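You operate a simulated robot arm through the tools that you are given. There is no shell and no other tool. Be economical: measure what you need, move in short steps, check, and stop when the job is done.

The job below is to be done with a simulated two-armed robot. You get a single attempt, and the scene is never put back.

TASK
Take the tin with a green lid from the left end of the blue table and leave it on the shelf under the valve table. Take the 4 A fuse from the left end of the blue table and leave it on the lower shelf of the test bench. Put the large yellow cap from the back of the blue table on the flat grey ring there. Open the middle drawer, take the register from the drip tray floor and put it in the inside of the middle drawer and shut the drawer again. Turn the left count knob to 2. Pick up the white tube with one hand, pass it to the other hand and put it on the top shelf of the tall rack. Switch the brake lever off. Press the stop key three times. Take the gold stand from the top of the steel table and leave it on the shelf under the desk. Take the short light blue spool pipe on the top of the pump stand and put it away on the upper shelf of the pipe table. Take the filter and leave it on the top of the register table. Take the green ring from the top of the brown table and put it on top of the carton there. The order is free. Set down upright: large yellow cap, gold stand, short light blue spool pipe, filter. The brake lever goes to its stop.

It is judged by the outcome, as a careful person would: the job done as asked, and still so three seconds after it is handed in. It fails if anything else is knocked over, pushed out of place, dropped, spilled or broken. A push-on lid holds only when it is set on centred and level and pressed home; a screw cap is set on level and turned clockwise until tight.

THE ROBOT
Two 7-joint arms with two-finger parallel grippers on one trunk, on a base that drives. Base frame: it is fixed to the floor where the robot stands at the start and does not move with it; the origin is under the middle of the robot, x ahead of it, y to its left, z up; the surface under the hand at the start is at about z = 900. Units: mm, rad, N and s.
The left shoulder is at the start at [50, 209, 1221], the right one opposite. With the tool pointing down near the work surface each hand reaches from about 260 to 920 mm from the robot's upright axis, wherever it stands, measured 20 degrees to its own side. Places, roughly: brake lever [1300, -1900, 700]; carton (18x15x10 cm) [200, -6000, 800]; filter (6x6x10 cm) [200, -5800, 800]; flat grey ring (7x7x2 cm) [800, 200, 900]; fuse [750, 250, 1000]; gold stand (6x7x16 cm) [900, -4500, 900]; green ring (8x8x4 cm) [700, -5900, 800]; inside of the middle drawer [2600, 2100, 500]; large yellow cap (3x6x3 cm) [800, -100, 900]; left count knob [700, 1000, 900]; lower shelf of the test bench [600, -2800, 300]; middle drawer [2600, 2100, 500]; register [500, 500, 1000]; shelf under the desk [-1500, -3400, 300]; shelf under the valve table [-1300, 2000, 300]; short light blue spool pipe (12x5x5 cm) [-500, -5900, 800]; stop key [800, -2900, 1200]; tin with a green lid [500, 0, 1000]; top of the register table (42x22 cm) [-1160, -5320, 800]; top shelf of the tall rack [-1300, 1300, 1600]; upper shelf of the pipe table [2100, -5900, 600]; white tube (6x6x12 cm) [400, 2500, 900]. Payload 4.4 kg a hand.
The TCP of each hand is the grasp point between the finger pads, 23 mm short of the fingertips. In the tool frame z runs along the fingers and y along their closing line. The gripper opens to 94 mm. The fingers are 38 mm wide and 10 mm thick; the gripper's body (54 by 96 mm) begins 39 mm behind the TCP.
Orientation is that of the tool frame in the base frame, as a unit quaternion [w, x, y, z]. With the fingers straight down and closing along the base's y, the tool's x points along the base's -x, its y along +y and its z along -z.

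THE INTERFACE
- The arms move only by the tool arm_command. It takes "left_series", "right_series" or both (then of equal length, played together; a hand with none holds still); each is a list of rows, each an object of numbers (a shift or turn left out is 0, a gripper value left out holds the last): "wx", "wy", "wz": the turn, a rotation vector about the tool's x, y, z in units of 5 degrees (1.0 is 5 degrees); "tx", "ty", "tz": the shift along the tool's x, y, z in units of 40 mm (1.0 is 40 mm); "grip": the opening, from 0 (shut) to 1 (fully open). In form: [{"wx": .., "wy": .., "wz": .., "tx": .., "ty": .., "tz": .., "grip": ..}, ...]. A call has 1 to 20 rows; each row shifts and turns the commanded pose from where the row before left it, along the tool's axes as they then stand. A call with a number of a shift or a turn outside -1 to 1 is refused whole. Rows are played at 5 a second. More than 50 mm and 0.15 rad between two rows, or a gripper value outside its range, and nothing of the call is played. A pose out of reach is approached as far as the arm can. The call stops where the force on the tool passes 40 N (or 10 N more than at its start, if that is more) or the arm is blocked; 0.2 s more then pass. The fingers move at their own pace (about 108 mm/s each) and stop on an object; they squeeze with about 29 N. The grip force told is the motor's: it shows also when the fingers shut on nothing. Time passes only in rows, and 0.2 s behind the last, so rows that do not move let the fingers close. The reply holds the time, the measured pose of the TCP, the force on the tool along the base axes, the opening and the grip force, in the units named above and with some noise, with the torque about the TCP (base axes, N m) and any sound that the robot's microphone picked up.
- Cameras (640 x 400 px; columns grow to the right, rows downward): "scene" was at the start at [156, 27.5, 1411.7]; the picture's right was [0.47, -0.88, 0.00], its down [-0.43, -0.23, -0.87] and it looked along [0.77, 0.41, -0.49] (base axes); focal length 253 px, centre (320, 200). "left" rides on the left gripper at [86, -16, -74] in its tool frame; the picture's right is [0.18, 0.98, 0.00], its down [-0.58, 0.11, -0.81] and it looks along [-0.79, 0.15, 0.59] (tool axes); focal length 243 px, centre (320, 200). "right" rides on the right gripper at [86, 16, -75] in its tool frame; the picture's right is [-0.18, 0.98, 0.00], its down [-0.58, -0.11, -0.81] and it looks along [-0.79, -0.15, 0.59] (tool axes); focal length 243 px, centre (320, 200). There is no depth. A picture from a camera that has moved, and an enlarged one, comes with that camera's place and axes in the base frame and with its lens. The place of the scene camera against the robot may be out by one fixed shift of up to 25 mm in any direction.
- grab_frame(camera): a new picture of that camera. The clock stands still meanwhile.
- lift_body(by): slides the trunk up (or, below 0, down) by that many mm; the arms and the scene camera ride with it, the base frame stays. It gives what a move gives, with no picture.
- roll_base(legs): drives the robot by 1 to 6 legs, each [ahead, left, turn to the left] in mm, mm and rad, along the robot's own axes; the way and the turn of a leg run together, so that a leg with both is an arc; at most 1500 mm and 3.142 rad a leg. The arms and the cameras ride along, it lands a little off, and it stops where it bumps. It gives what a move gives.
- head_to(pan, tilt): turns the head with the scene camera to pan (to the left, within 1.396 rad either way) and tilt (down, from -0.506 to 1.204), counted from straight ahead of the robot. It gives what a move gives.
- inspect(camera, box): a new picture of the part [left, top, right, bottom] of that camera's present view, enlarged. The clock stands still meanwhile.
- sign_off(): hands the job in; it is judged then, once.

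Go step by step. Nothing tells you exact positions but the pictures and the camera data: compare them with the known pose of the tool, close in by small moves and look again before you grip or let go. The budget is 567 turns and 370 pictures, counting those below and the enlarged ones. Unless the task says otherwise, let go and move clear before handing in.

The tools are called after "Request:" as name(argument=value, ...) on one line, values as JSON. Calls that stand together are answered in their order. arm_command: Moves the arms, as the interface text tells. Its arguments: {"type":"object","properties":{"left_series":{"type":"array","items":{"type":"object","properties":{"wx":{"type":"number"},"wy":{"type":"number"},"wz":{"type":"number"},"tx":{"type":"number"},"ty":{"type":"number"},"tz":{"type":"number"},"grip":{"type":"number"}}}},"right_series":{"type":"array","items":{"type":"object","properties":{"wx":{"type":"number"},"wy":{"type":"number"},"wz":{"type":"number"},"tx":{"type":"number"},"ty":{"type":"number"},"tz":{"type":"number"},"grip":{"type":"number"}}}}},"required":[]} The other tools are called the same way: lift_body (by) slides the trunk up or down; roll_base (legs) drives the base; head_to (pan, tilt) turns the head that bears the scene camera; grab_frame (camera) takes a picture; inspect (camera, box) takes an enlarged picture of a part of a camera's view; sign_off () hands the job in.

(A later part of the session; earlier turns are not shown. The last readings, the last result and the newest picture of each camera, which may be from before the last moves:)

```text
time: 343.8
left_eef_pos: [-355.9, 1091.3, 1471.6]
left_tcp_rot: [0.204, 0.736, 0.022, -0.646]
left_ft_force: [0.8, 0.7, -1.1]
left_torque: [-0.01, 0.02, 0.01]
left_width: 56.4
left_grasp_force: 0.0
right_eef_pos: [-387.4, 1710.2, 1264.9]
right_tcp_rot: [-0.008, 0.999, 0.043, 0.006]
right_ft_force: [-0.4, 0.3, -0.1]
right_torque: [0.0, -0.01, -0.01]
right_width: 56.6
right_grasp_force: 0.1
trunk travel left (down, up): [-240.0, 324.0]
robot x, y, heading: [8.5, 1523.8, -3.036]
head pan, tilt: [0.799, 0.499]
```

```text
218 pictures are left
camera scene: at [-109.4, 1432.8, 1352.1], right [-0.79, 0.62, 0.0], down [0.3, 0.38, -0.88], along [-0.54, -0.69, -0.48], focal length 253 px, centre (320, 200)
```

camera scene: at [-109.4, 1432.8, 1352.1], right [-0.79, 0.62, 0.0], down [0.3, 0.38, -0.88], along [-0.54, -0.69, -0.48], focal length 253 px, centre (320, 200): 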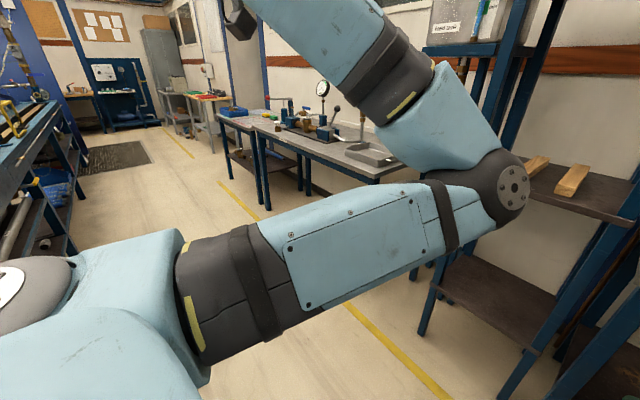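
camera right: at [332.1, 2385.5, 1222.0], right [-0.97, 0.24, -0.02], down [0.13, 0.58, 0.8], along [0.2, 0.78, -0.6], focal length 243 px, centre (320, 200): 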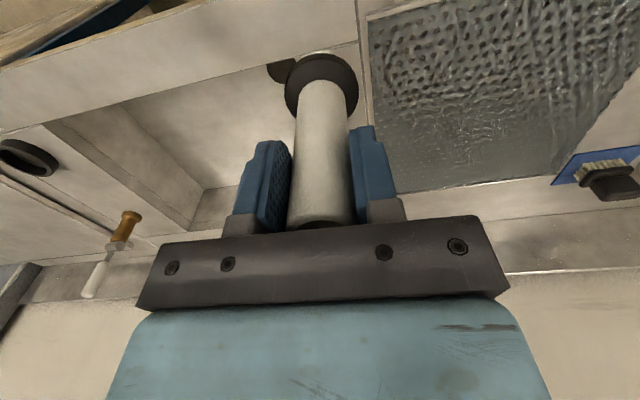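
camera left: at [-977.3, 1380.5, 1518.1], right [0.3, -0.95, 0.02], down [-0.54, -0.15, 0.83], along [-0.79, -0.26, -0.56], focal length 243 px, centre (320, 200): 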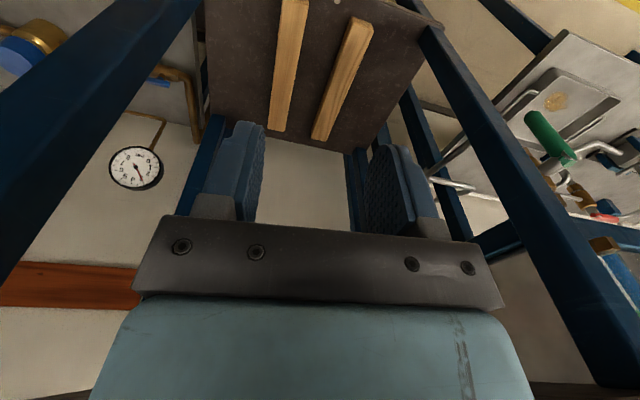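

Request:
arm_command(left_series=[{"ty": -0.8, "tz": 0.2}, {"ty": -0.8, "tz": 0.2}, {"ty": -0.8, "tz": 0.2}, {"ty": -0.8, "tz": 0.2}, {"ty": -0.5, "tz": 0.2}, {"wy": -1}, {"wy": -1}, {"wy": -1}, {"wy": -1}, {"wy": -1}, {"wy": -1}, {"wy": -1}, {"wy": -1}, {"wy": -1}, {"wy": -1}])

Request:
head_to(pan=0.2, tilt=0.5)

Request:
grab_frame(camera="scene")

```text
time: 347.0
left_eef_pos: [-437.3, 1213.2, 1426.8]
left_tcp_rot: [-0.193, -0.393, 0.066, 0.896]
left_ft_force: [-0.1, -0.7, -0.6]
left_torque: [-0.03, -0.01, 0.01]
left_width: 56.6
left_grasp_force: 0.1
right_eef_pos: [-387.4, 1709.4, 1263.6]
right_tcp_rot: [-0.007, 0.999, 0.044, 0.005]
right_ft_force: [0.1, -0.6, -0.3]
right_torque: [0.0, -0.02, -0.02]
right_width: 56.4
right_grasp_force: 0.1
trunk travel left (down, up): [-240.0, 324.0]
robot x, y, heading: [3.1, 1522.7, -3.036]
head pan, tilt: [0.799, 0.499]
```

```text
time: 348.0
left_eef_pos: [-436.5, 1214.8, 1427.1]
left_tcp_rot: [-0.194, -0.394, 0.066, 0.896]
left_ft_force: [0.5, -0.3, -0.7]
left_torque: [-0.01, -0.02, 0.0]
left_width: 56.3
left_grasp_force: 0.1
right_eef_pos: [-387.9, 1711.0, 1263.0]
right_tcp_rot: [-0.008, 0.999, 0.044, 0.006]
right_ft_force: [0.6, 0.2, -0.1]
right_torque: [0.03, -0.02, 0.0]
right_width: 56.6
right_grasp_force: 0.0
trunk travel left (down, up): [-240.0, 324.0]
robot x, y, heading: [4.1, 1529.5, -3.039]
head pan, tilt: [0.201, 0.499]
```

```text
217 pictures are left
camera scene: at [-139.8, 1476.8, 1352.1], right [-0.3, 0.95, 0.0], down [0.46, 0.14, -0.88], along [-0.84, -0.26, -0.48], focal length 253 px, centre (320, 200)
```

scene: 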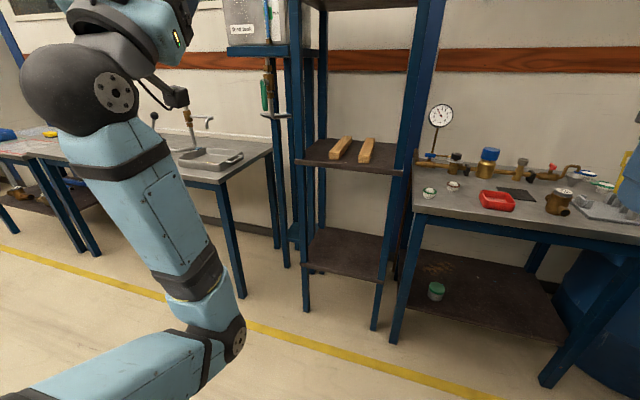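

Request:
arm_command(left_series=[{"wy": 1}, {"wy": 1}, {"wy": 1}, {"wy": 1}, {"wy": 1}, {"wy": 1}, {"wy": 1}, {"wy": 1}, {"wy": 1}, {"wy": 1}])

Request:
arm_command(left_series=[{"ty": 0.9}, {"ty": 0.9}, {"ty": 0.9}, {"ty": 0.9}, {"ty": 0.9}, {"ty": 0.9}, {"ty": 0.9}, {"ty": 0.9}, {"ty": 0.9}, {"ty": 0.9}, {"ty": 0.9}, {"ty": 0.9}, {"ty": 0.9}, {"ty": 0.9}])

Request:
head_to(pan=0.9, tilt=0.4)

Request:
grab_frame(camera="scene")

```text
time: 350.2
left_eef_pos: [-436.7, 1218.1, 1427.7]
left_tcp_rot: [0.203, 0.736, 0.02, -0.646]
left_ft_force: [0.0, 0.8, 0.0]
left_torque: [0.03, 0.0, 0.04]
left_width: 56.4
left_grasp_force: 0.0
right_eef_pos: [-387.0, 1713.1, 1263.5]
right_tcp_rot: [-0.007, 0.999, 0.042, 0.006]
right_ft_force: [-0.1, -0.2, 0.2]
right_torque: [-0.03, -0.01, -0.02]
right_width: 56.4
right_grasp_force: 0.1
trunk travel left (down, up): [-240.0, 324.0]
robot x, y, heading: [6.7, 1528.2, -3.034]
head pan, tilt: [0.201, 0.499]
```

```text
time: 353.2
left_eef_pos: [-287.8, 749.6, 1561.8]
left_tcp_rot: [0.203, 0.736, 0.022, -0.646]
left_ft_force: [-0.5, -0.6, -0.1]
left_torque: [-0.01, 0.02, -0.05]
left_width: 56.3
left_grasp_force: 0.1
right_eef_pos: [-386.2, 1708.6, 1265.2]
right_tcp_rot: [-0.009, 0.999, 0.044, 0.005]
right_ft_force: [0.5, -0.6, 0.1]
right_torque: [0.03, 0.01, 0.03]
right_width: 56.3
right_grasp_force: 0.2
trunk travel left (down, up): [-240.0, 324.0]
robot x, y, heading: [4.5, 1527.4, -3.033]
head pan, tilt: [0.201, 0.499]
```

```text
time: 354.3
left_eef_pos: [-290.5, 752.5, 1561.7]
left_tcp_rot: [0.204, 0.736, 0.022, -0.646]
left_ft_force: [-0.6, -0.1, -0.1]
left_torque: [-0.02, 0.01, -0.03]
left_width: 56.5
left_grasp_force: 0.0
right_eef_pos: [-386.0, 1710.4, 1263.3]
right_tcp_rot: [-0.007, 0.999, 0.044, 0.005]
right_ft_force: [0.1, 0.3, 0.8]
right_torque: [0.0, -0.02, -0.01]
right_width: 56.3
right_grasp_force: 0.0
trunk travel left (down, up): [-240.0, 324.0]
robot x, y, heading: [8.2, 1527.2, -3.038]
head pan, tilt: [0.901, 0.4]
```

```text
216 pictures are left
camera scene: at [-102.7, 1426.0, 1361.2], right [-0.84, 0.54, 0.0], down [0.21, 0.33, -0.92], along [-0.49, -0.78, -0.39], focal length 253 px, centre (320, 200)
```

scene: 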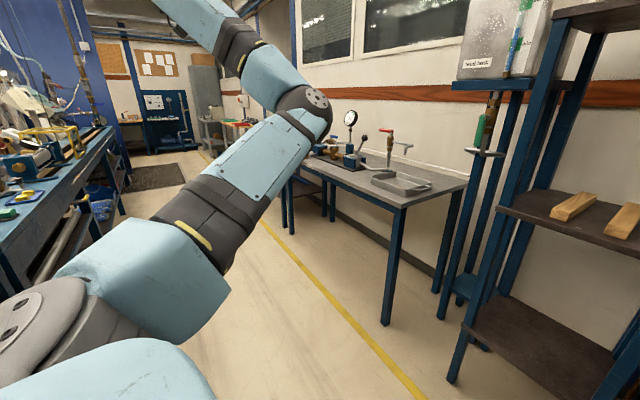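

Request:
arm_command(left_series=[{"tx": -0.9, "ty": -0.3}, {"tx": -0.9, "ty": -0.3}, {"tx": -0.9, "ty": -0.3}, {"tx": -0.9, "ty": -0.3}, {"tx": -0.9, "ty": -0.3}, {"tx": -0.6, "ty": -0.8}, {"tx": -0.6, "ty": -0.8}, {"tx": -0.3, "ty": -0.9}, {"ty": -0.9}, {"ty": -0.9}, {"ty": -0.9}, {"ty": -0.9}, {"ty": -0.9}])

Request:
head_to(pan=0.7, tilt=-0.2)

Request:
grab_frame(camera="scene")

```text
time: 357.1
left_eef_pos: [-429.1, 1122.4, 1699.2]
left_tcp_rot: [0.204, 0.736, 0.021, -0.646]
left_ft_force: [-0.6, 0.3, -0.1]
left_torque: [-0.03, 0.01, 0.02]
left_width: 56.3
left_grasp_force: 0.1
right_eef_pos: [-387.6, 1710.4, 1262.7]
right_tcp_rot: [-0.007, 0.999, 0.043, 0.005]
right_ft_force: [-0.3, -0.1, 0.2]
right_torque: [-0.06, -0.02, -0.02]
right_width: 56.6
right_grasp_force: 0.2
trunk travel left (down, up): [-240.0, 324.0]
robot x, y, heading: [3.8, 1528.4, -3.039]
head pan, tilt: [0.901, 0.4]
```

```text
time: 358.1
left_eef_pos: [-428.1, 1120.8, 1700.9]
left_tcp_rot: [0.205, 0.735, 0.023, -0.646]
left_ft_force: [0.1, -0.3, -0.3]
left_torque: [-0.02, -0.01, 0.01]
left_width: 56.3
left_grasp_force: 0.1
right_eef_pos: [-387.3, 1711.1, 1263.5]
right_tcp_rot: [-0.007, 0.999, 0.044, 0.005]
right_ft_force: [0.1, 0.6, -0.2]
right_torque: [-0.01, -0.03, -0.01]
right_width: 56.3
right_grasp_force: 0.1
trunk travel left (down, up): [-240.0, 324.0]
robot x, y, heading: [4.6, 1528.4, -3.034]
head pan, tilt: [0.7, -0.201]
```

```text
215 pictures are left
camera scene: at [-110.8, 1444.3, 1415.6], right [-0.72, 0.69, 0.0], down [-0.14, -0.14, -0.98], along [-0.68, -0.71, 0.2], focal length 253 px, centre (320, 200)
```

scene: 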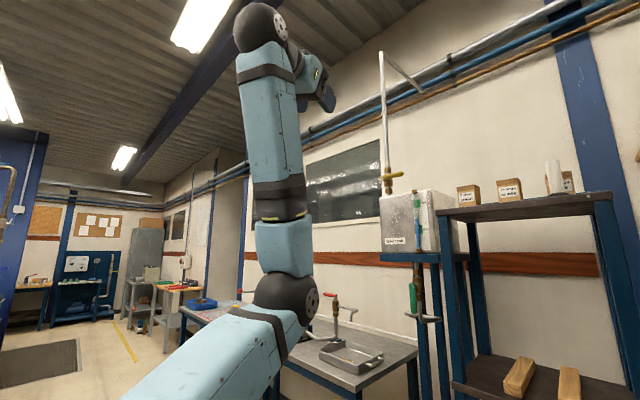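

Request:
arm_command(left_series=[{"ty": -0.9}, {"ty": -0.9}, {"ty": -0.9}, {"ty": -0.9}, {"ty": -0.9}, {"tx": 0.8, "ty": -0.3}, {"tx": 0.8, "ty": -0.3}, {"tx": 0.8, "ty": -0.3}, {"tx": 0.8}, {"tx": 0.8}, {"tx": 0.8}, {"tx": 0.8}, {"tx": 0.8}])

Request:
head_to(pan=0.7, tilt=0.3)

Request:
grab_frame(camera="scene")

```text
time: 360.9
left_eef_pos: [-448.1, 1258.5, 1395.9]
left_tcp_rot: [0.203, 0.736, 0.022, -0.646]
left_ft_force: [-0.1, 0.4, -0.5]
left_torque: [0.0, 0.01, -0.02]
left_width: 56.5
left_grasp_force: 0.0
right_eef_pos: [-387.3, 1710.6, 1264.1]
right_tcp_rot: [-0.007, 0.999, 0.043, 0.006]
right_ft_force: [0.1, -0.5, -0.2]
right_torque: [0.01, 0.03, 0.0]
right_width: 56.2
right_grasp_force: 0.0
trunk travel left (down, up): [-240.0, 324.0]
robot x, y, heading: [7.7, 1528.1, -3.04]
head pan, tilt: [0.7, -0.201]
```

```text
time: 361.8
left_eef_pos: [-448.0, 1257.7, 1397.1]
left_tcp_rot: [0.204, 0.736, 0.021, -0.645]
left_ft_force: [0.3, 0.6, 0.5]
left_torque: [-0.01, -0.01, 0.0]
left_width: 56.4
left_grasp_force: 0.1
right_eef_pos: [-387.4, 1711.1, 1263.9]
right_tcp_rot: [-0.007, 0.999, 0.044, 0.004]
right_ft_force: [-0.8, 0.8, -0.6]
right_torque: [0.01, 0.01, 0.03]
right_width: 56.5
right_grasp_force: 0.1
trunk travel left (down, up): [-240.0, 324.0]
robot x, y, heading: [1.4, 1526.1, -3.039]
head pan, tilt: [0.7, 0.3]
```

```text
214 pictures are left
camera scene: at [-117.8, 1436.9, 1370.6], right [-0.72, 0.69, 0.0], down [0.2, 0.21, -0.96], along [-0.66, -0.69, -0.29], focal length 253 px, centre (320, 200)
```

scene: 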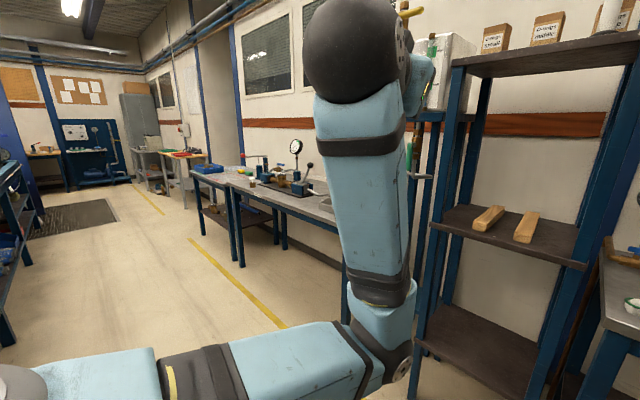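

I'll park the left arm raised (forearm vertical, elbow ~1.25 m), which clears table height.

Request:
arm_command(left_series=[{"tx": -0.8}, {"tx": -0.8}, {"tx": -0.8}, {"tx": -0.8}, {"tx": -0.8}, {"tx": -0.8, "ty": 0.3}, {"tx": -0.8, "ty": 0.3}, {"tx": -0.8, "ty": 0.3}, {"ty": 0.9}, {"ty": 0.9}, {"ty": 0.9}, {"ty": 0.9}, {"ty": 0.9}, {"ty": 0.9, "tz": -0.4}, {"ty": 0.9, "tz": -0.4}])

Request:
head_to(pan=0.3, tilt=0.3)

Request:
grab_frame(camera="scene")

```text
time: 365.0
left_eef_pos: [-374.3, 1064.2, 1725.1]
left_tcp_rot: [0.205, 0.735, 0.021, -0.646]
left_ft_force: [0.5, -0.1, -0.5]
left_torque: [0.0, 0.0, 0.02]
left_width: 56.4
left_grasp_force: 0.2
right_eef_pos: [-386.8, 1710.1, 1262.7]
right_tcp_rot: [-0.007, 0.999, 0.043, 0.005]
right_ft_force: [0.2, -0.2, 0.4]
right_torque: [0.01, 0.03, -0.01]
right_width: 56.1
right_grasp_force: 0.2
trunk travel left (down, up): [-240.0, 324.0]
robot x, y, heading: [9.5, 1523.3, -3.037]
head pan, tilt: [0.7, 0.3]
```

```text
time: 365.9
left_eef_pos: [-375.6, 1062.9, 1724.7]
left_tcp_rot: [0.204, 0.736, 0.021, -0.646]
left_ft_force: [-0.1, 0.7, -0.5]
left_torque: [0.0, -0.02, -0.03]
left_width: 56.3
left_grasp_force: 0.1
right_eef_pos: [-386.4, 1710.1, 1263.5]
right_tcp_rot: [-0.007, 0.999, 0.044, 0.006]
right_ft_force: [-1.2, 0.6, -0.5]
right_torque: [-0.01, 0.02, -0.01]
right_width: 56.7
right_grasp_force: 0.0
trunk travel left (down, up): [-240.0, 324.0]
robot x, y, heading: [1.8, 1528.7, -3.032]
head pan, tilt: [0.3, 0.3]
```

```text
213 pictures are left
camera scene: at [-138.7, 1467.2, 1370.5], right [-0.39, 0.92, 0.0], down [0.27, 0.12, -0.96], along [-0.88, -0.38, -0.3], focal length 253 px, centre (320, 200)
```

scene: 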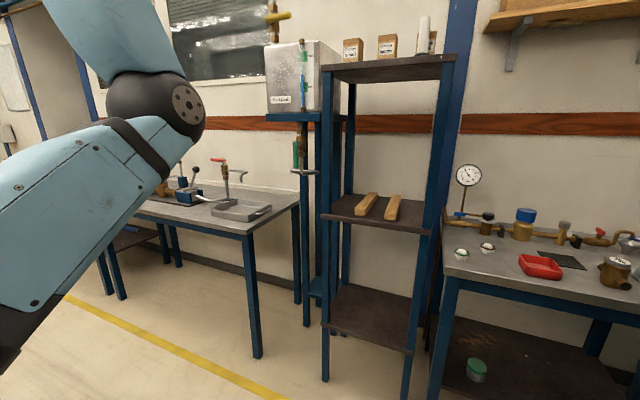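

Request:
roll_base(legs=[[150, 0, 0], [0, 0, 3.035], [0, -1310, 0], [140, 0, 0]])

Request:
head_to(pan=0, tilt=0.8)

Request:
grab_frame(camera="scene")

```text
time: 386.4
left_eef_pos: [390.9, 629.4, 1725.5]
left_tcp_rot: [0.657, 0.023, 0.736, 0.165]
left_ft_force: [0.8, 0.7, -1.2]
left_torque: [0.01, -0.01, 0.04]
left_width: 56.5
left_grasp_force: 0.1
right_eef_pos: [326.7, -14.6, 1263.7]
right_tcp_rot: [-0.005, 0.015, 1.0, -0.007]
right_ft_force: [-0.1, 0.2, 1.1]
right_torque: [0.02, 0.0, -0.03]
right_width: 56.3
right_grasp_force: 0.1
trunk travel left (down, up): [-240.0, 324.0]
robot x, y, heading: [-41.1, 214.4, -0.011]
head pan, tilt: [0.3, 0.3]
```

```text
time: 387.3
left_eef_pos: [390.8, 630.5, 1723.8]
left_tcp_rot: [0.657, 0.022, 0.736, 0.166]
left_ft_force: [-0.4, 0.9, -0.8]
left_torque: [0.03, 0.0, -0.04]
left_width: 56.4
left_grasp_force: 0.1
right_eef_pos: [325.9, -14.1, 1263.5]
right_tcp_rot: [-0.005, 0.015, 1.0, -0.007]
right_ft_force: [-0.1, 0.6, 0.5]
right_torque: [0.01, -0.02, 0.01]
right_width: 56.5
right_grasp_force: 0.0
trunk travel left (down, up): [-240.0, 324.0]
robot x, y, heading: [-41.8, 215.0, -0.015]
head pan, tilt: [0.0, 0.799]
```

```text
212 pictures are left
camera scene: at [114.7, 197.2, 1326.2], right [-0.01, -1.0, 0.0], down [-0.72, 0.01, -0.7], along [0.7, -0.01, -0.72], focal length 253 px, centre (320, 200)
```

scene: 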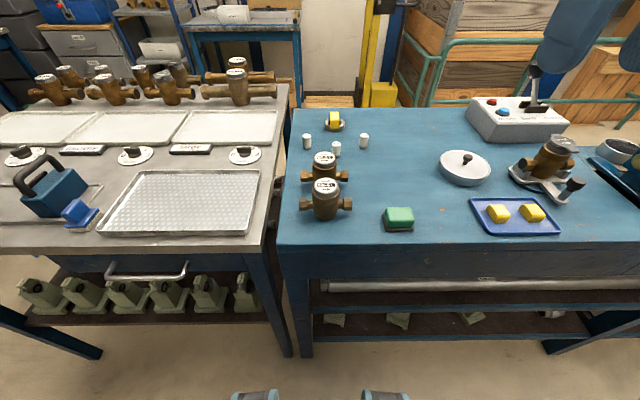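

Request:
arm_command(right_series=[{"tx": -0.76, "ty": 0.34, "tz": 0.7}, {"tx": -0.76, "ty": 0.34, "tz": 0.7}, {"tx": -0.76, "ty": 0.34, "tz": 0.7}, {"tx": -0.76, "ty": 0.34, "tz": 0.7}, {"tx": -0.76, "ty": 0.34, "tz": 0.7}, {"tx": -0.76, "ty": 0.34, "tz": 0.7}, {"tx": -0.76, "ty": 0.34, "tz": 0.7}])

Request:
grab_frame(camera="right")

```text
time: 388.9
left_eef_pos: [392.7, 630.2, 1724.5]
left_tcp_rot: [0.656, 0.021, 0.736, 0.167]
left_ft_force: [1.2, 0.4, -0.7]
left_torque: [0.0, -0.02, -0.01]
left_width: 56.3
left_grasp_force: 0.1
right_eef_pos: [541.3, 74.3, 1063.8]
right_tcp_rot: [-0.007, 0.015, 1.0, -0.008]
right_ft_force: [0.3, -0.5, 0.3]
right_torque: [-0.02, 0.01, 0.02]
right_width: 56.4
right_grasp_force: 0.0
trunk travel left (down, up): [-240.0, 324.0]
robot x, y, heading: [-42.1, 211.5, -0.011]
head pan, tilt: [0.0, 0.799]
```

```text
211 pictures are left
camera right: at [455.5, 92.3, 1139.7], right [0.21, 0.98, -0.02], down [0.59, -0.12, 0.8], along [0.78, -0.18, -0.6], focal length 243 px, centre (320, 200)
```

right: 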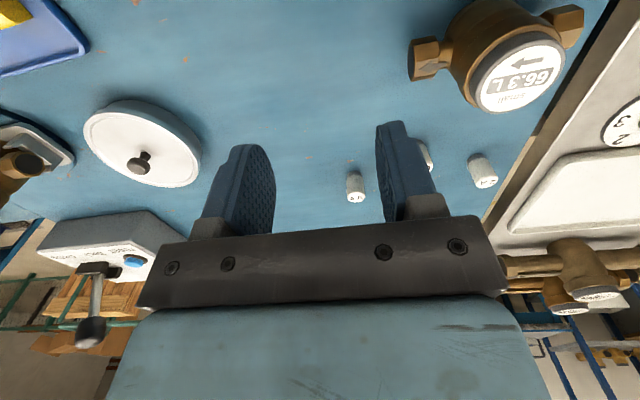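

Request:
arm_command(right_series=[{"tx": -0.85, "ty": 0.04, "tz": 0.3}, {"tx": -0.85, "ty": 0.04, "tz": 0.3}, {"tx": -0.85, "ty": 0.04, "tz": 0.3}, {"tx": -0.85, "ty": 0.04, "tz": 0.3}, {"tx": -0.85, "ty": 0.04, "tz": 0.3}])

Request:
grab_frame(camera="right")

```text
time: 390.1
left_eef_pos: [391.4, 630.4, 1724.5]
left_tcp_rot: [0.656, 0.022, 0.736, 0.165]
left_ft_force: [-0.2, 0.6, 0.0]
left_torque: [0.0, -0.02, 0.0]
left_width: 56.4
left_grasp_force: 0.0
right_eef_pos: [711.4, 76.0, 1001.0]
right_tcp_rot: [-0.005, 0.015, 1.0, -0.007]
right_ft_force: [0.3, 0.5, -0.3]
right_torque: [-0.01, 0.0, -0.02]
right_width: 56.8
right_grasp_force: 0.1
trunk travel left (down, up): [-240.0, 324.0]
robot x, y, heading: [-46.9, 215.8, -0.015]
head pan, tilt: [0.0, 0.799]
```

```text
210 pictures are left
camera right: at [624.6, 95.2, 1077.7], right [0.21, 0.98, -0.02], down [0.59, -0.11, 0.8], along [0.78, -0.18, -0.6], focal length 243 px, centre (320, 200)
```

right: 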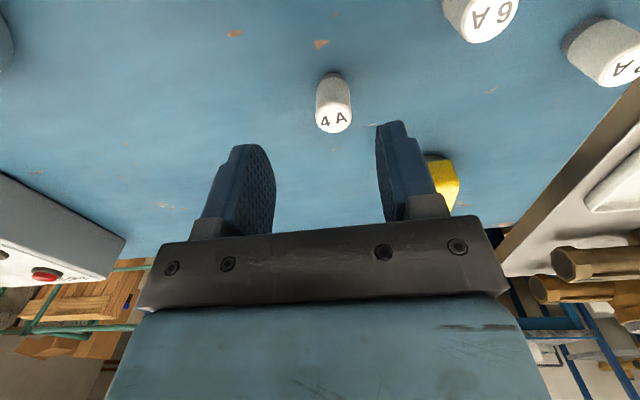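

Request:
arm_command(right_series=[{"tx": -0.12, "ty": 0.15, "tz": 0.6}, {"tz": 0.6}, {"tz": 0.55}, {"grip": 0}, {}, {}, {"tz": -0.9}, {"tz": -0.9}, {"tz": -0.9}, {"tz": -0.9}, {"tz": -0.9}])

Request:
grab_frame(camera="right")

```text
time: 392.5
left_eef_pos: [390.6, 630.1, 1725.1]
left_tcp_rot: [0.657, 0.021, 0.735, 0.165]
left_ft_force: [0.4, 0.1, -0.6]
left_torque: [0.0, 0.01, 0.02]
left_width: 56.5
left_grasp_force: 0.0
right_eef_pos: [715.8, 82.6, 1111.5]
right_tcp_rot: [-0.006, 0.015, 1.0, -0.007]
right_ft_force: [-0.3, -0.1, -0.6]
right_torque: [-0.03, -0.01, 0.0]
right_width: 22.6
right_grasp_force: 29.1
trunk travel left (down, up): [-240.0, 324.0]
robot x, y, heading: [-41.9, 213.0, -0.008]
head pan, tilt: [0.0, 0.799]
```

```text
209 pictures are left
camera right: at [628.9, 102.3, 1188.3], right [0.21, 0.98, -0.02], down [0.59, -0.11, 0.8], along [0.78, -0.18, -0.6], focal length 243 px, centre (320, 200)
```

right: 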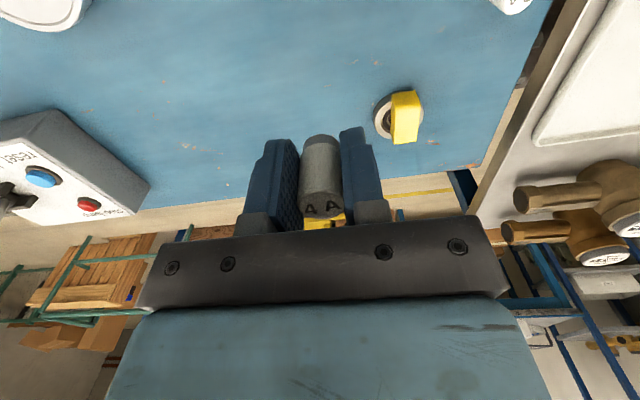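

Fuse held. Retract and drive south; first look along the corridor.

Request:
arm_command(right_series=[{"tx": 0.9, "tz": -0.3}, {"tx": 0.9, "tz": -0.3}, {"tx": 0.9, "tz": -0.3}, {"tx": 0.9, "ty": -0.3}, {"tx": 0.9, "ty": -0.3}, {"tx": 0.9, "ty": -0.3}, {"tx": 0.9, "ty": -0.3}, {"tx": 0.9, "ty": -0.3}])

Request:
roll_base(legs=[[-250, 0, 0], [0, 0, -1.57]])

Request:
head_to(pan=0, tilt=0.3)

Request:
grab_frame(camera="scene")

```text
time: 394.3
left_eef_pos: [389.6, 628.0, 1725.1]
left_tcp_rot: [0.657, 0.021, 0.735, 0.166]
left_ft_force: [-0.5, 0.4, -0.1]
left_torque: [0.02, 0.0, 0.01]
left_width: 56.7
left_grasp_force: 0.0
right_eef_pos: [426.6, 31.1, 1154.9]
right_tcp_rot: [-0.006, 0.015, 1.0, -0.007]
right_ft_force: [-0.8, -0.1, 0.6]
right_torque: [0.02, -0.03, 0.0]
right_width: 22.7
right_grasp_force: 29.1
trunk travel left (down, up): [-240.0, 324.0]
robot x, y, heading: [-39.3, 210.5, -0.007]
head pan, tilt: [0.0, 0.799]
```

```text
time: 399.9
left_eef_pos: [132.0, -211.2, 1724.3]
left_tcp_rot: [0.583, 0.533, 0.507, -0.345]
left_ft_force: [0.9, 0.0, 0.5]
left_torque: [0.02, 0.02, 0.0]
left_width: 56.5
left_grasp_force: 0.0
right_eef_pos: [-464.9, -253.2, 1155.0]
right_tcp_rot: [-0.008, 0.714, 0.7, -0.001]
right_ft_force: [0.0, -0.6, -0.2]
right_torque: [0.03, -0.01, -0.04]
right_width: 22.4
right_grasp_force: 29.0
trunk travel left (down, up): [-240.0, 324.0]
robot x, y, heading: [-289.9, 217.3, -1.576]
head pan, tilt: [0.0, 0.799]
```

```text
time: 400.9
left_eef_pos: [130.0, -212.0, 1724.6]
left_tcp_rot: [0.583, 0.533, 0.507, -0.345]
left_ft_force: [-0.2, -0.7, 0.0]
left_torque: [-0.02, -0.04, -0.02]
left_width: 56.3
left_grasp_force: 0.0
right_eef_pos: [-465.6, -254.0, 1154.5]
right_tcp_rot: [-0.009, 0.714, 0.7, -0.001]
right_ft_force: [-1.3, -0.7, -1.1]
right_torque: [0.03, 0.01, 0.01]
right_width: 22.8
right_grasp_force: 28.4
trunk travel left (down, up): [-240.0, 324.0]
robot x, y, heading: [-291.9, 216.0, -1.576]
head pan, tilt: [0.0, 0.3]
```

```text
208 pictures are left
camera scene: at [-280.2, 41.1, 1370.4], right [-1.0, 0.0, 0.0], down [0.0, 0.3, -0.95], along [0.0, -0.95, -0.3], focal length 253 px, centre (320, 200)
```

scene: 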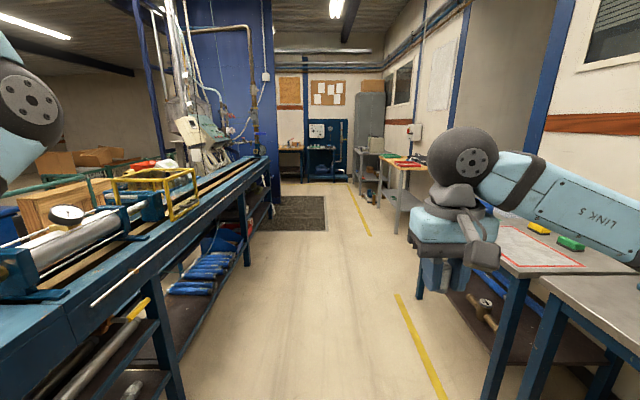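

Request:
roll_base(legs=[[1450, 0, 0]])

Request:
head_to(pan=0.6, tilt=0.3)

Request:
grab_frame(camera="scene")

```text
time: 408.3
left_eef_pos: [125.8, -1714.0, 1724.1]
left_tcp_rot: [0.583, 0.534, 0.507, -0.345]
left_ft_force: [-0.9, 0.2, 0.1]
left_torque: [-0.01, 0.0, -0.03]
left_width: 56.4
left_grasp_force: 0.0
right_eef_pos: [-470.6, -1755.0, 1154.5]
right_tcp_rot: [-0.009, 0.714, 0.7, -0.001]
right_ft_force: [-0.7, 0.1, -0.5]
right_torque: [0.01, 0.02, -0.02]
right_width: 22.7
right_grasp_force: 28.7
trunk travel left (down, up): [-240.0, 324.0]
robot x, y, heading: [-292.7, -1287.8, -1.572]
head pan, tilt: [0.0, 0.3]
```

```text
time: 409.3
left_eef_pos: [125.9, -1714.5, 1723.2]
left_tcp_rot: [0.583, 0.533, 0.507, -0.344]
left_ft_force: [0.1, -0.4, -1.1]
left_torque: [0.03, 0.01, -0.04]
left_width: 56.5
left_grasp_force: 0.0
right_eef_pos: [-471.1, -1755.9, 1154.9]
right_tcp_rot: [-0.008, 0.714, 0.7, -0.001]
right_ft_force: [0.9, 0.2, 0.0]
right_torque: [-0.01, 0.01, -0.02]
right_width: 22.6
right_grasp_force: 29.0
trunk travel left (down, up): [-240.0, 324.0]
robot x, y, heading: [-294.9, -1284.9, -1.573]
head pan, tilt: [0.6, 0.3]
```

```text
207 pictures are left
camera scene: at [-233.0, -1445.0, 1370.5], right [-0.83, -0.56, 0.0], down [-0.17, 0.24, -0.96], along [0.54, -0.79, -0.3], focal length 253 px, centre (320, 200)
```

scene: 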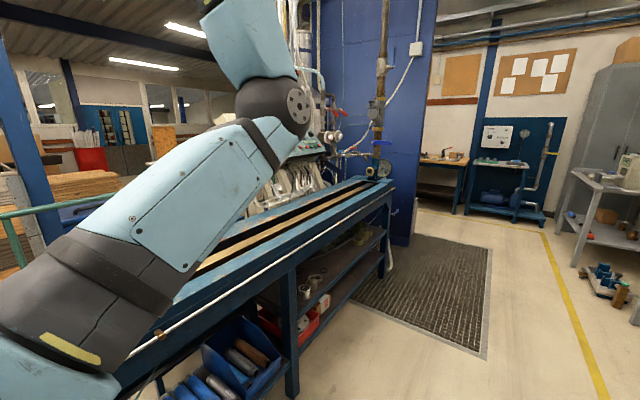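

Request:
roll_base(legs=[[1000, 0, 0]])

Request:
head_to(pan=0.9, tilt=0.4)

Request:
grab_frame(camera="scene")

```text
time: 414.4
left_eef_pos: [125.6, -2688.6, 1724.5]
left_tcp_rot: [0.584, 0.531, 0.509, -0.344]
left_ft_force: [0.9, 0.3, -0.4]
left_torque: [0.02, -0.03, -0.01]
left_width: 56.5
left_grasp_force: 0.0
right_eef_pos: [-470.8, -2732.9, 1155.1]
right_tcp_rot: [-0.009, 0.713, 0.701, 0.0]
right_ft_force: [-0.5, -0.5, -0.2]
right_torque: [0.0, 0.01, 0.03]
right_width: 22.6
right_grasp_force: 29.1
trunk travel left (down, up): [-240.0, 324.0]
robot x, y, heading: [-299.2, -2259.1, -1.569]
head pan, tilt: [0.6, 0.3]
```

```text
time: 415.2
left_eef_pos: [125.1, -2687.3, 1723.8]
left_tcp_rot: [0.584, 0.532, 0.509, -0.343]
left_ft_force: [0.0, -0.5, 0.1]
left_torque: [0.03, 0.01, -0.04]
left_width: 56.3
left_grasp_force: 0.0
right_eef_pos: [-470.5, -2732.5, 1154.1]
right_tcp_rot: [-0.008, 0.713, 0.701, -0.001]
right_ft_force: [0.5, 0.4, -1.0]
right_torque: [0.0, -0.01, 0.0]
right_width: 22.6
right_grasp_force: 28.8
trunk travel left (down, up): [-240.0, 324.0]
robot x, y, heading: [-299.0, -2262.7, -1.571]
head pan, tilt: [0.901, 0.4]
```

```text
206 pictures are left
camera scene: at [-214.2, -2401.6, 1361.3], right [-0.62, -0.78, 0.0], down [-0.3, 0.24, -0.92], along [0.72, -0.57, -0.39], focal length 253 px, centre (320, 200)
```

scene: 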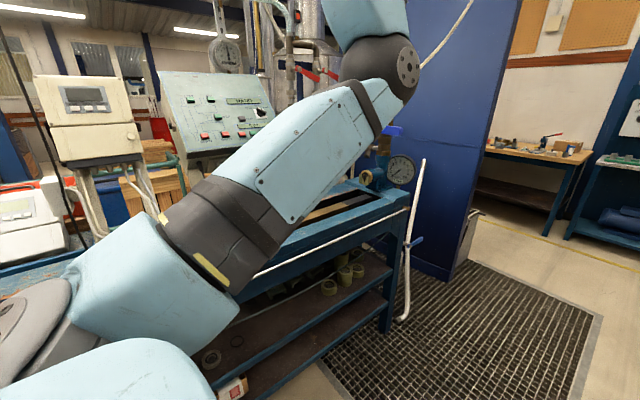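

Request:
roll_base(legs=[[0, 0, 1.571]])

Request:
head_to(pan=-0.2, tilt=0.3)

Request:
grab_frame(camera="scene")

Request:
head_to(pan=0.3, tilt=0.3)

Request:
grab_frame(camera="scene")

```text
time: 419.4
left_eef_pos: [130.6, -1838.8, 1724.1]
left_tcp_rot: [0.655, 0.015, 0.735, 0.171]
left_ft_force: [0.3, 0.9, -0.3]
left_torque: [0.01, 0.0, -0.02]
left_width: 56.4
left_grasp_force: 0.1
right_eef_pos: [177.0, -2435.6, 1153.7]
right_tcp_rot: [-0.005, 0.007, 1.0, -0.007]
right_ft_force: [-1.4, 0.8, -0.1]
right_torque: [0.02, 0.0, -0.01]
right_width: 22.7
right_grasp_force: 28.5
trunk travel left (down, up): [-240.0, 324.0]
robot x, y, heading: [-292.6, -2261.1, 0.001]
head pan, tilt: [0.901, 0.4]
```

```text
time: 420.8
left_eef_pos: [131.8, -1839.5, 1723.9]
left_tcp_rot: [0.655, 0.016, 0.736, 0.171]
left_ft_force: [0.3, 0.2, 0.5]
left_torque: [0.01, -0.01, -0.02]
left_width: 56.4
left_grasp_force: 0.0
right_eef_pos: [176.7, -2434.8, 1154.0]
right_tcp_rot: [-0.005, 0.007, 1.0, -0.006]
right_ft_force: [0.1, 0.1, 0.7]
right_torque: [0.03, 0.01, -0.01]
right_width: 22.4
right_grasp_force: 28.8
trunk travel left (down, up): [-240.0, 324.0]
robot x, y, heading: [-297.5, -2261.1, 0.006]
head pan, tilt: [-0.201, 0.3]
```

```text
205 pictures are left
camera scene: at [-127.8, -2294.7, 1370.5], right [-0.2, -0.98, 0.0], down [-0.29, 0.06, -0.96], along [0.94, -0.19, -0.3], focal length 253 px, centre (320, 200)
```

scene: 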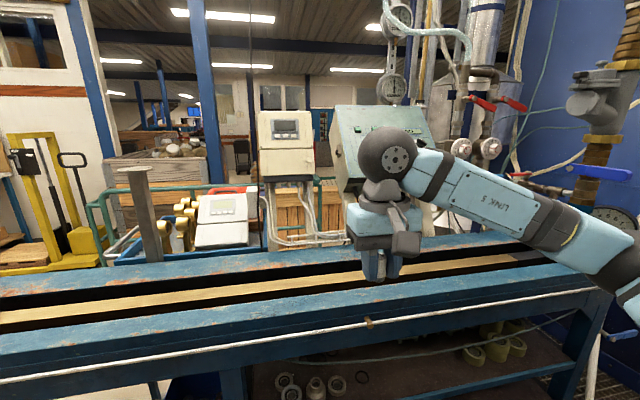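

```text
time: 421.7
left_eef_pos: [131.0, -1838.8, 1725.2]
left_tcp_rot: [0.655, 0.015, 0.736, 0.171]
left_ft_force: [-0.7, 0.7, -1.0]
left_torque: [0.0, 0.02, 0.0]
left_width: 56.3
left_grasp_force: 0.1
right_eef_pos: [177.4, -2434.0, 1155.6]
right_tcp_rot: [-0.005, 0.007, 1.0, -0.006]
right_ft_force: [0.5, -0.2, 0.5]
right_torque: [-0.01, -0.01, 0.0]
right_width: 22.5
right_grasp_force: 28.6
trunk travel left (down, up): [-240.0, 324.0]
robot x, y, heading: [-293.8, -2260.6, 0.002]
head pan, tilt: [0.3, 0.3]
```

```text
204 pictures are left
camera scene: at [-130.3, -2248.7, 1370.5], right [0.3, -0.95, 0.0], down [-0.28, -0.09, -0.96], along [0.91, 0.28, -0.3], focal length 253 px, centre (320, 200)
```

scene: 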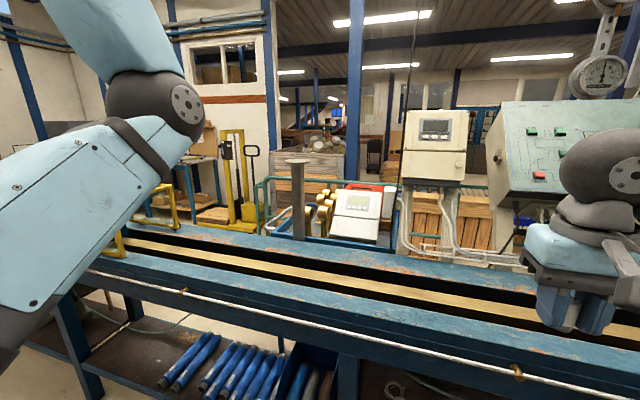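

Request:
inspect(camera="scene", box=[220, 130, 460, 280])

```text
2.67 times, centred on (340, 205) of scene
camera zoom: at [-130.3, -2248.7, 1370.5], right [0.3, -0.95, 0.0], down [-0.28, -0.09, -0.96], along [0.91, 0.28, -0.3], focal length 675 px, centre (267, 187)
```

zoom: 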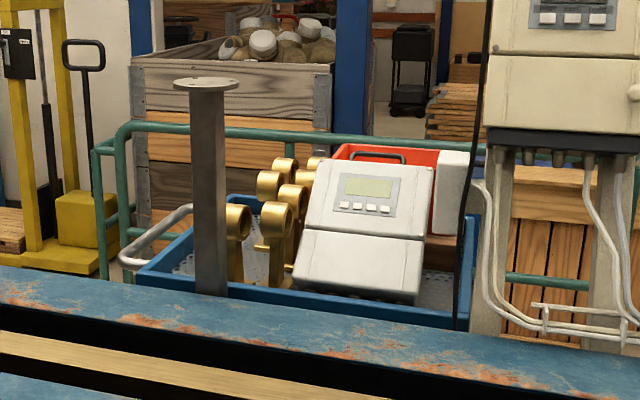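

Request:
roll_base(legs=[[0, -430, 0]])

Request:
head_to(pan=-0.2, tilt=0.65)

Request:
grab_frame(camera="scene")

```text
time: 426.0
left_eef_pos: [131.6, -2271.7, 1724.3]
left_tcp_rot: [0.656, 0.015, 0.735, 0.171]
left_ft_force: [-1.0, -0.3, -0.1]
left_torque: [0.02, -0.01, 0.03]
left_width: 56.4
left_grasp_force: 0.0
right_eef_pos: [177.9, -2867.5, 1154.2]
right_tcp_rot: [-0.006, 0.008, 1.0, -0.008]
right_ft_force: [0.0, 1.4, -0.6]
right_torque: [0.02, -0.03, 0.03]
right_width: 22.7
right_grasp_force: 29.4
trunk travel left (down, up): [-240.0, 324.0]
robot x, y, heading: [-294.5, -2694.9, -0.003]
head pan, tilt: [0.3, 0.3]
```

```text
time: 427.0
left_eef_pos: [132.6, -2271.3, 1725.0]
left_tcp_rot: [0.655, 0.015, 0.735, 0.171]
left_ft_force: [-1.2, 0.0, -0.2]
left_torque: [-0.02, -0.02, 0.02]
left_width: 56.3
left_grasp_force: 0.1
right_eef_pos: [178.5, -2868.0, 1154.9]
right_tcp_rot: [-0.005, 0.007, 1.0, -0.007]
right_ft_force: [0.7, 0.2, -0.9]
right_torque: [0.02, 0.02, 0.0]
right_width: 22.5
right_grasp_force: 29.0
trunk travel left (down, up): [-240.0, 324.0]
robot x, y, heading: [-294.7, -2694.7, 0.003]
head pan, tilt: [-0.201, 0.649]
```

```text
202 pictures are left
camera scene: at [-132.9, -2726.4, 1338.8], right [-0.2, -0.98, 0.0], down [-0.59, 0.12, -0.8], along [0.78, -0.16, -0.6], focal length 253 px, centre (320, 200)
```

scene: 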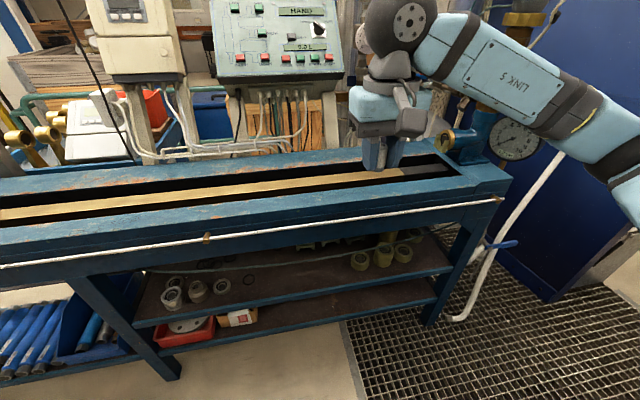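

Test bench's lower shelf is at z≈250, upper at ≈455; free space right of the red crate. I'll lower the right hand in front and pitch it forward to slide the fuse in.

Request:
lift_body(by=-240)

Request:
arm_command(right_series=[{"tz": 0.95}, {"tz": 0.95}, {"tz": 0.95}, {"tz": 0.95}, {"tz": 0.95}, {"tz": 0.95}, {"tz": 0.95}, {"tz": 0.95}, {"tz": 0.95}])

Request:
arm_command(right_series=[{"wy": -1}, {"wy": -1}, {"wy": -1}, {"wy": -1}, {"wy": -1}, {"wy": -1}, {"wy": -1}, {"wy": -1}, {"wy": -1}, {"wy": -1}, {"wy": -1}, {"wy": -1}, {"wy": -1}, {"wy": -1}, {"wy": -1}, {"wy": -1}])

Request:
grab_frame(camera="scene")

```text
time: 429.5
left_eef_pos: [132.4, -2272.0, 1484.8]
left_tcp_rot: [0.655, 0.016, 0.736, 0.171]
left_ft_force: [0.3, -0.6, -0.5]
left_torque: [0.01, 0.0, 0.0]
left_width: 56.3
left_grasp_force: 0.1
right_eef_pos: [178.1, -2868.5, 915.2]
right_tcp_rot: [-0.005, 0.008, 1.0, -0.007]
right_ft_force: [-0.1, 0.4, -0.6]
right_torque: [-0.02, 0.0, 0.04]
right_width: 22.6
right_grasp_force: 29.5
trunk travel left (down, up): [0.0, 563.0]
robot x, y, heading: [-296.3, -2692.8, -0.0]
head pan, tilt: [-0.201, 0.649]
```

```text
time: 431.5
left_eef_pos: [133.0, -2272.0, 1485.0]
left_tcp_rot: [0.656, 0.015, 0.735, 0.17]
left_ft_force: [-0.6, 0.2, 0.6]
left_torque: [-0.01, -0.01, 0.0]
left_width: 56.4
left_grasp_force: 0.0
right_eef_pos: [173.1, -2872.6, 573.5]
right_tcp_rot: [-0.005, 0.006, 1.0, -0.007]
right_ft_force: [0.4, 0.0, -0.5]
right_torque: [0.02, 0.02, 0.01]
right_width: 22.6
right_grasp_force: 28.7
trunk travel left (down, up): [0.0, 563.0]
robot x, y, heading: [-295.2, -2692.2, 0.006]
head pan, tilt: [-0.201, 0.649]
```

```text
time: 434.9
left_eef_pos: [131.5, -2272.2, 1485.4]
left_tcp_rot: [0.656, 0.015, 0.735, 0.17]
left_ft_force: [0.2, 0.2, -0.4]
left_torque: [0.02, -0.02, 0.0]
left_width: 56.3
left_grasp_force: 0.1
right_eef_pos: [173.0, -2772.3, 634.9]
right_tcp_rot: [0.639, 0.002, 0.769, -0.011]
right_ft_force: [0.2, 0.4, -0.3]
right_torque: [0.07, -0.02, 0.0]
right_width: 22.5
right_grasp_force: 28.8
right hand out of reach, approached as far as the arm can: row 10, 11, 12, 13, 14, 15, 16
trunk travel left (down, up): [0.0, 563.0]
robot x, y, heading: [-297.0, -2691.6, 0.004]
head pan, tilt: [-0.201, 0.649]
```

```text
201 pictures are left
camera scene: at [-133.0, -2726.3, 1099.2], right [-0.2, -0.98, 0.0], down [-0.59, 0.12, -0.8], along [0.78, -0.16, -0.6], focal length 253 px, centre (320, 200)
```

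scene: 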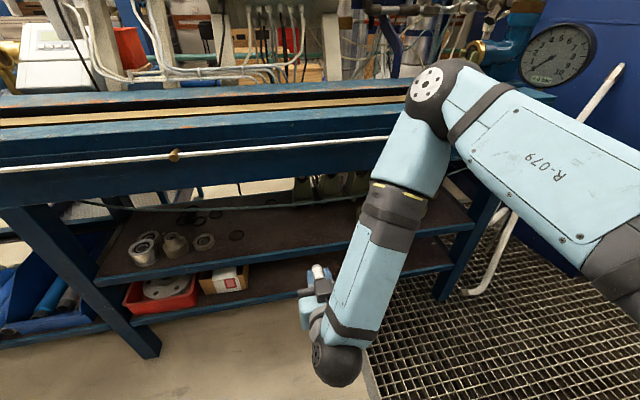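

Request:
arm_command(right_series=[{"tx": 0.92, "tz": 0.17}, {"tx": 0.92, "tz": 0.17}, {"tx": 0.92, "tz": 0.17}, {"tx": 0.92, "tz": 0.17}, {"tx": 0.92, "tz": 0.17}, {"tx": 0.92, "tz": 0.17}, {"tx": 0.92, "tz": 0.17}, {"tx": 0.92, "tz": 0.17}])

Request:
grab_frame(camera="right")

Request:
grab_frame(camera="scene")

```text
time: 436.0
left_eef_pos: [132.9, -2272.0, 1484.8]
left_tcp_rot: [0.655, 0.015, 0.735, 0.171]
left_ft_force: [-0.4, -0.6, -0.7]
left_torque: [0.03, -0.01, -0.01]
left_width: 56.4
left_grasp_force: 0.0
right_eef_pos: [161.7, -2698.0, 537.4]
right_tcp_rot: [0.642, 0.005, 0.767, -0.015]
right_ft_force: [0.4, -0.7, -0.5]
right_torque: [-0.01, 0.01, -0.03]
right_width: 22.7
right_grasp_force: 29.4
right hand out of reach, approached as far as the arm can: row 1, 2, 3, 4, 5
trunk travel left (down, up): [0.0, 563.0]
robot x, y, heading: [-292.3, -2691.5, 0.004]
head pan, tilt: [-0.201, 0.649]
stopped in row 5 (right hand): the force on the tool passed its limit at 48 N (the readings are from after the stop); the commanded pose is now the measured one
```

```text
200 pictures are left
camera right: at [73.0, -2681.7, 466.4], right [0.06, 0.98, 0.17], down [-0.69, -0.08, 0.72], along [0.72, -0.16, 0.68], focal length 243 px, centre (320, 200)
```

right: 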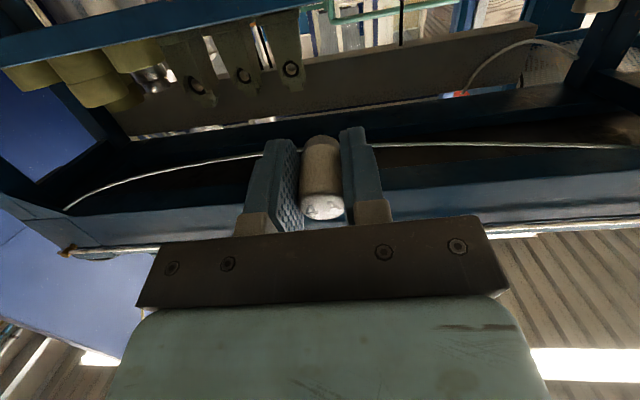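

```text
199 pictures are left
camera scene: at [-133.0, -2726.3, 1099.0], right [-0.2, -0.98, 0.0], down [-0.59, 0.12, -0.8], along [0.78, -0.16, -0.6], focal length 253 px, centre (320, 200)
```

scene: 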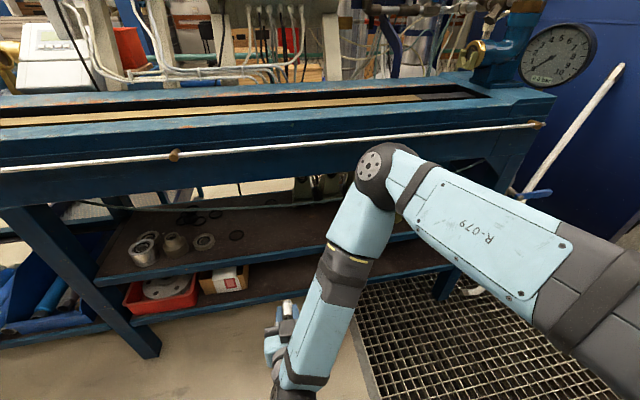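

Too close to own base; extend forward first, then lower.

Request:
arm_command(right_series=[{"tz": 0.9, "tx": -0.2, "ty": -0.3}, {"tz": 0.9, "tx": -0.2, "ty": -0.3}, {"tz": 0.9, "tx": -0.2, "ty": -0.3}, {"tz": 0.9, "tx": -0.2, "ty": -0.3}])

Request:
arm_command(right_series=[{"tx": 0.9, "tz": 0.17}, {"tx": 0.9, "tz": 0.17}, {"tx": 0.9, "tz": 0.17}, {"tx": 0.9, "tz": 0.17}, {"tx": 0.6, "tz": 0.1}])

Request:
grab_frame(camera="right")

Request:
grab_frame(camera="scene")

```text
time: 437.0
left_eef_pos: [133.2, -2272.4, 1484.7]
left_tcp_rot: [0.655, 0.017, 0.736, 0.171]
left_ft_force: [0.7, 0.4, -0.2]
left_torque: [-0.02, 0.01, 0.0]
left_width: 56.6
left_grasp_force: 0.1
right_eef_pos: [298.9, -2711.3, 578.4]
right_tcp_rot: [0.64, 0.008, 0.768, -0.017]
right_ft_force: [-0.6, -0.2, -0.4]
right_torque: [-0.02, 0.01, 0.02]
right_width: 22.4
right_grasp_force: 29.2
right hand out of reach, approached as far as the arm can: row 1, 2, 3, 4
trunk travel left (down, up): [0.0, 563.0]
robot x, y, heading: [-296.3, -2691.0, 0.006]
head pan, tilt: [-0.201, 0.649]
```

```text
time: 438.2
left_eef_pos: [132.5, -2272.2, 1484.9]
left_tcp_rot: [0.655, 0.015, 0.736, 0.171]
left_ft_force: [-0.6, -1.0, -0.6]
left_torque: [0.02, 0.06, 0.01]
left_width: 56.2
left_grasp_force: 0.2
right_eef_pos: [289.4, -2633.2, 488.4]
right_tcp_rot: [0.637, 0.009, 0.77, -0.019]
right_ft_force: [0.0, 0.3, 0.2]
right_torque: [-0.03, 0.04, -0.01]
right_width: 22.6
right_grasp_force: 28.9
right hand out of reach, approached as far as the arm can: row 1, 2, 3, 4, 5
trunk travel left (down, up): [0.0, 563.0]
robot x, y, heading: [-295.0, -2694.9, 0.005]
head pan, tilt: [-0.201, 0.649]
```

```text
198 pictures are left
camera right: at [199.9, -2614.5, 417.7], right [0.07, 0.98, 0.16], down [-0.69, -0.07, 0.72], along [0.72, -0.16, 0.67], focal length 243 px, centre (320, 200)
```

right: 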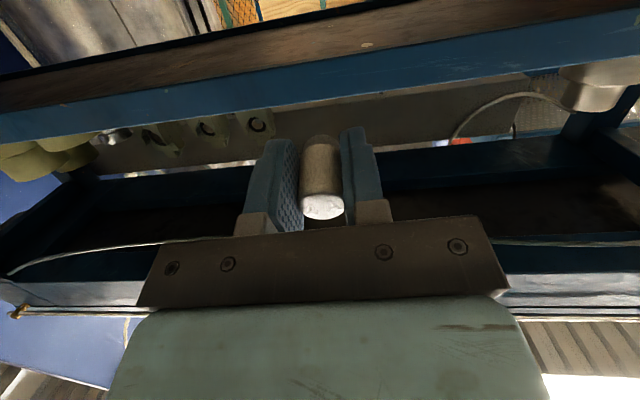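

```text
197 pictures are left
camera scene: at [-132.9, -2726.5, 1099.2], right [-0.2, -0.98, 0.0], down [-0.59, 0.12, -0.8], along [0.78, -0.16, -0.6], focal length 253 px, centre (320, 200)
```

scene: 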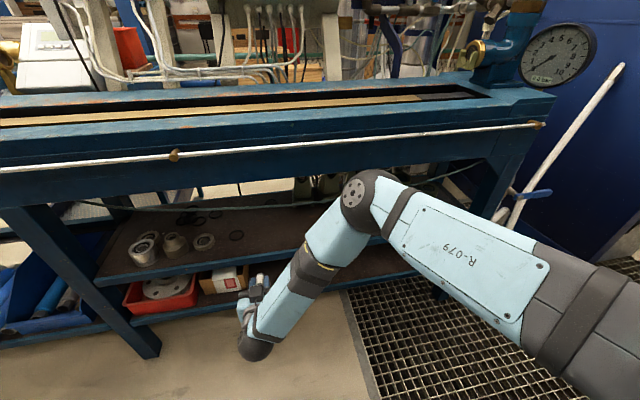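

Request:
arm_command(right_series=[{"wy": 1}, {"wy": 1}, {"wy": 1}, {"wy": 1}, {"wy": 1}, {"wy": 1}, {"wy": 1}, {"ty": -0.8}, {"ty": -0.8}, {"ty": -0.8}])

Request:
grab_frame(camera="right")

```text
time: 440.4
left_eef_pos: [131.6, -2273.0, 1484.5]
left_tcp_rot: [0.655, 0.017, 0.736, 0.171]
left_ft_force: [-0.2, 0.5, -1.0]
left_torque: [-0.03, -0.03, -0.02]
left_width: 56.3
left_grasp_force: 0.1
right_eef_pos: [288.3, -2729.9, 488.8]
right_tcp_rot: [0.381, 0.009, 0.924, -0.012]
right_ft_force: [0.6, -0.3, -0.7]
right_torque: [-0.01, 0.02, -0.01]
right_width: 22.7
right_grasp_force: 28.3
trunk travel left (down, up): [0.0, 563.0]
robot x, y, heading: [-295.3, -2690.4, 0.002]
head pan, tilt: [-0.201, 0.649]
```

```text
196 pictures are left
camera right: at [173.2, -2711.3, 482.2], right [0.16, 0.98, 0.12], down [-0.16, -0.09, 0.98], along [0.97, -0.17, 0.14], focal length 243 px, centre (320, 200)
```

right: 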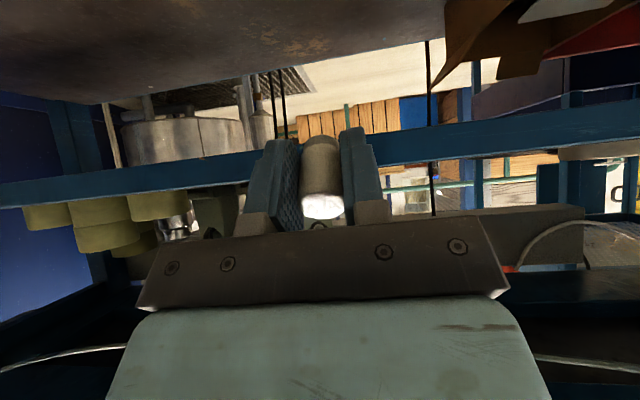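

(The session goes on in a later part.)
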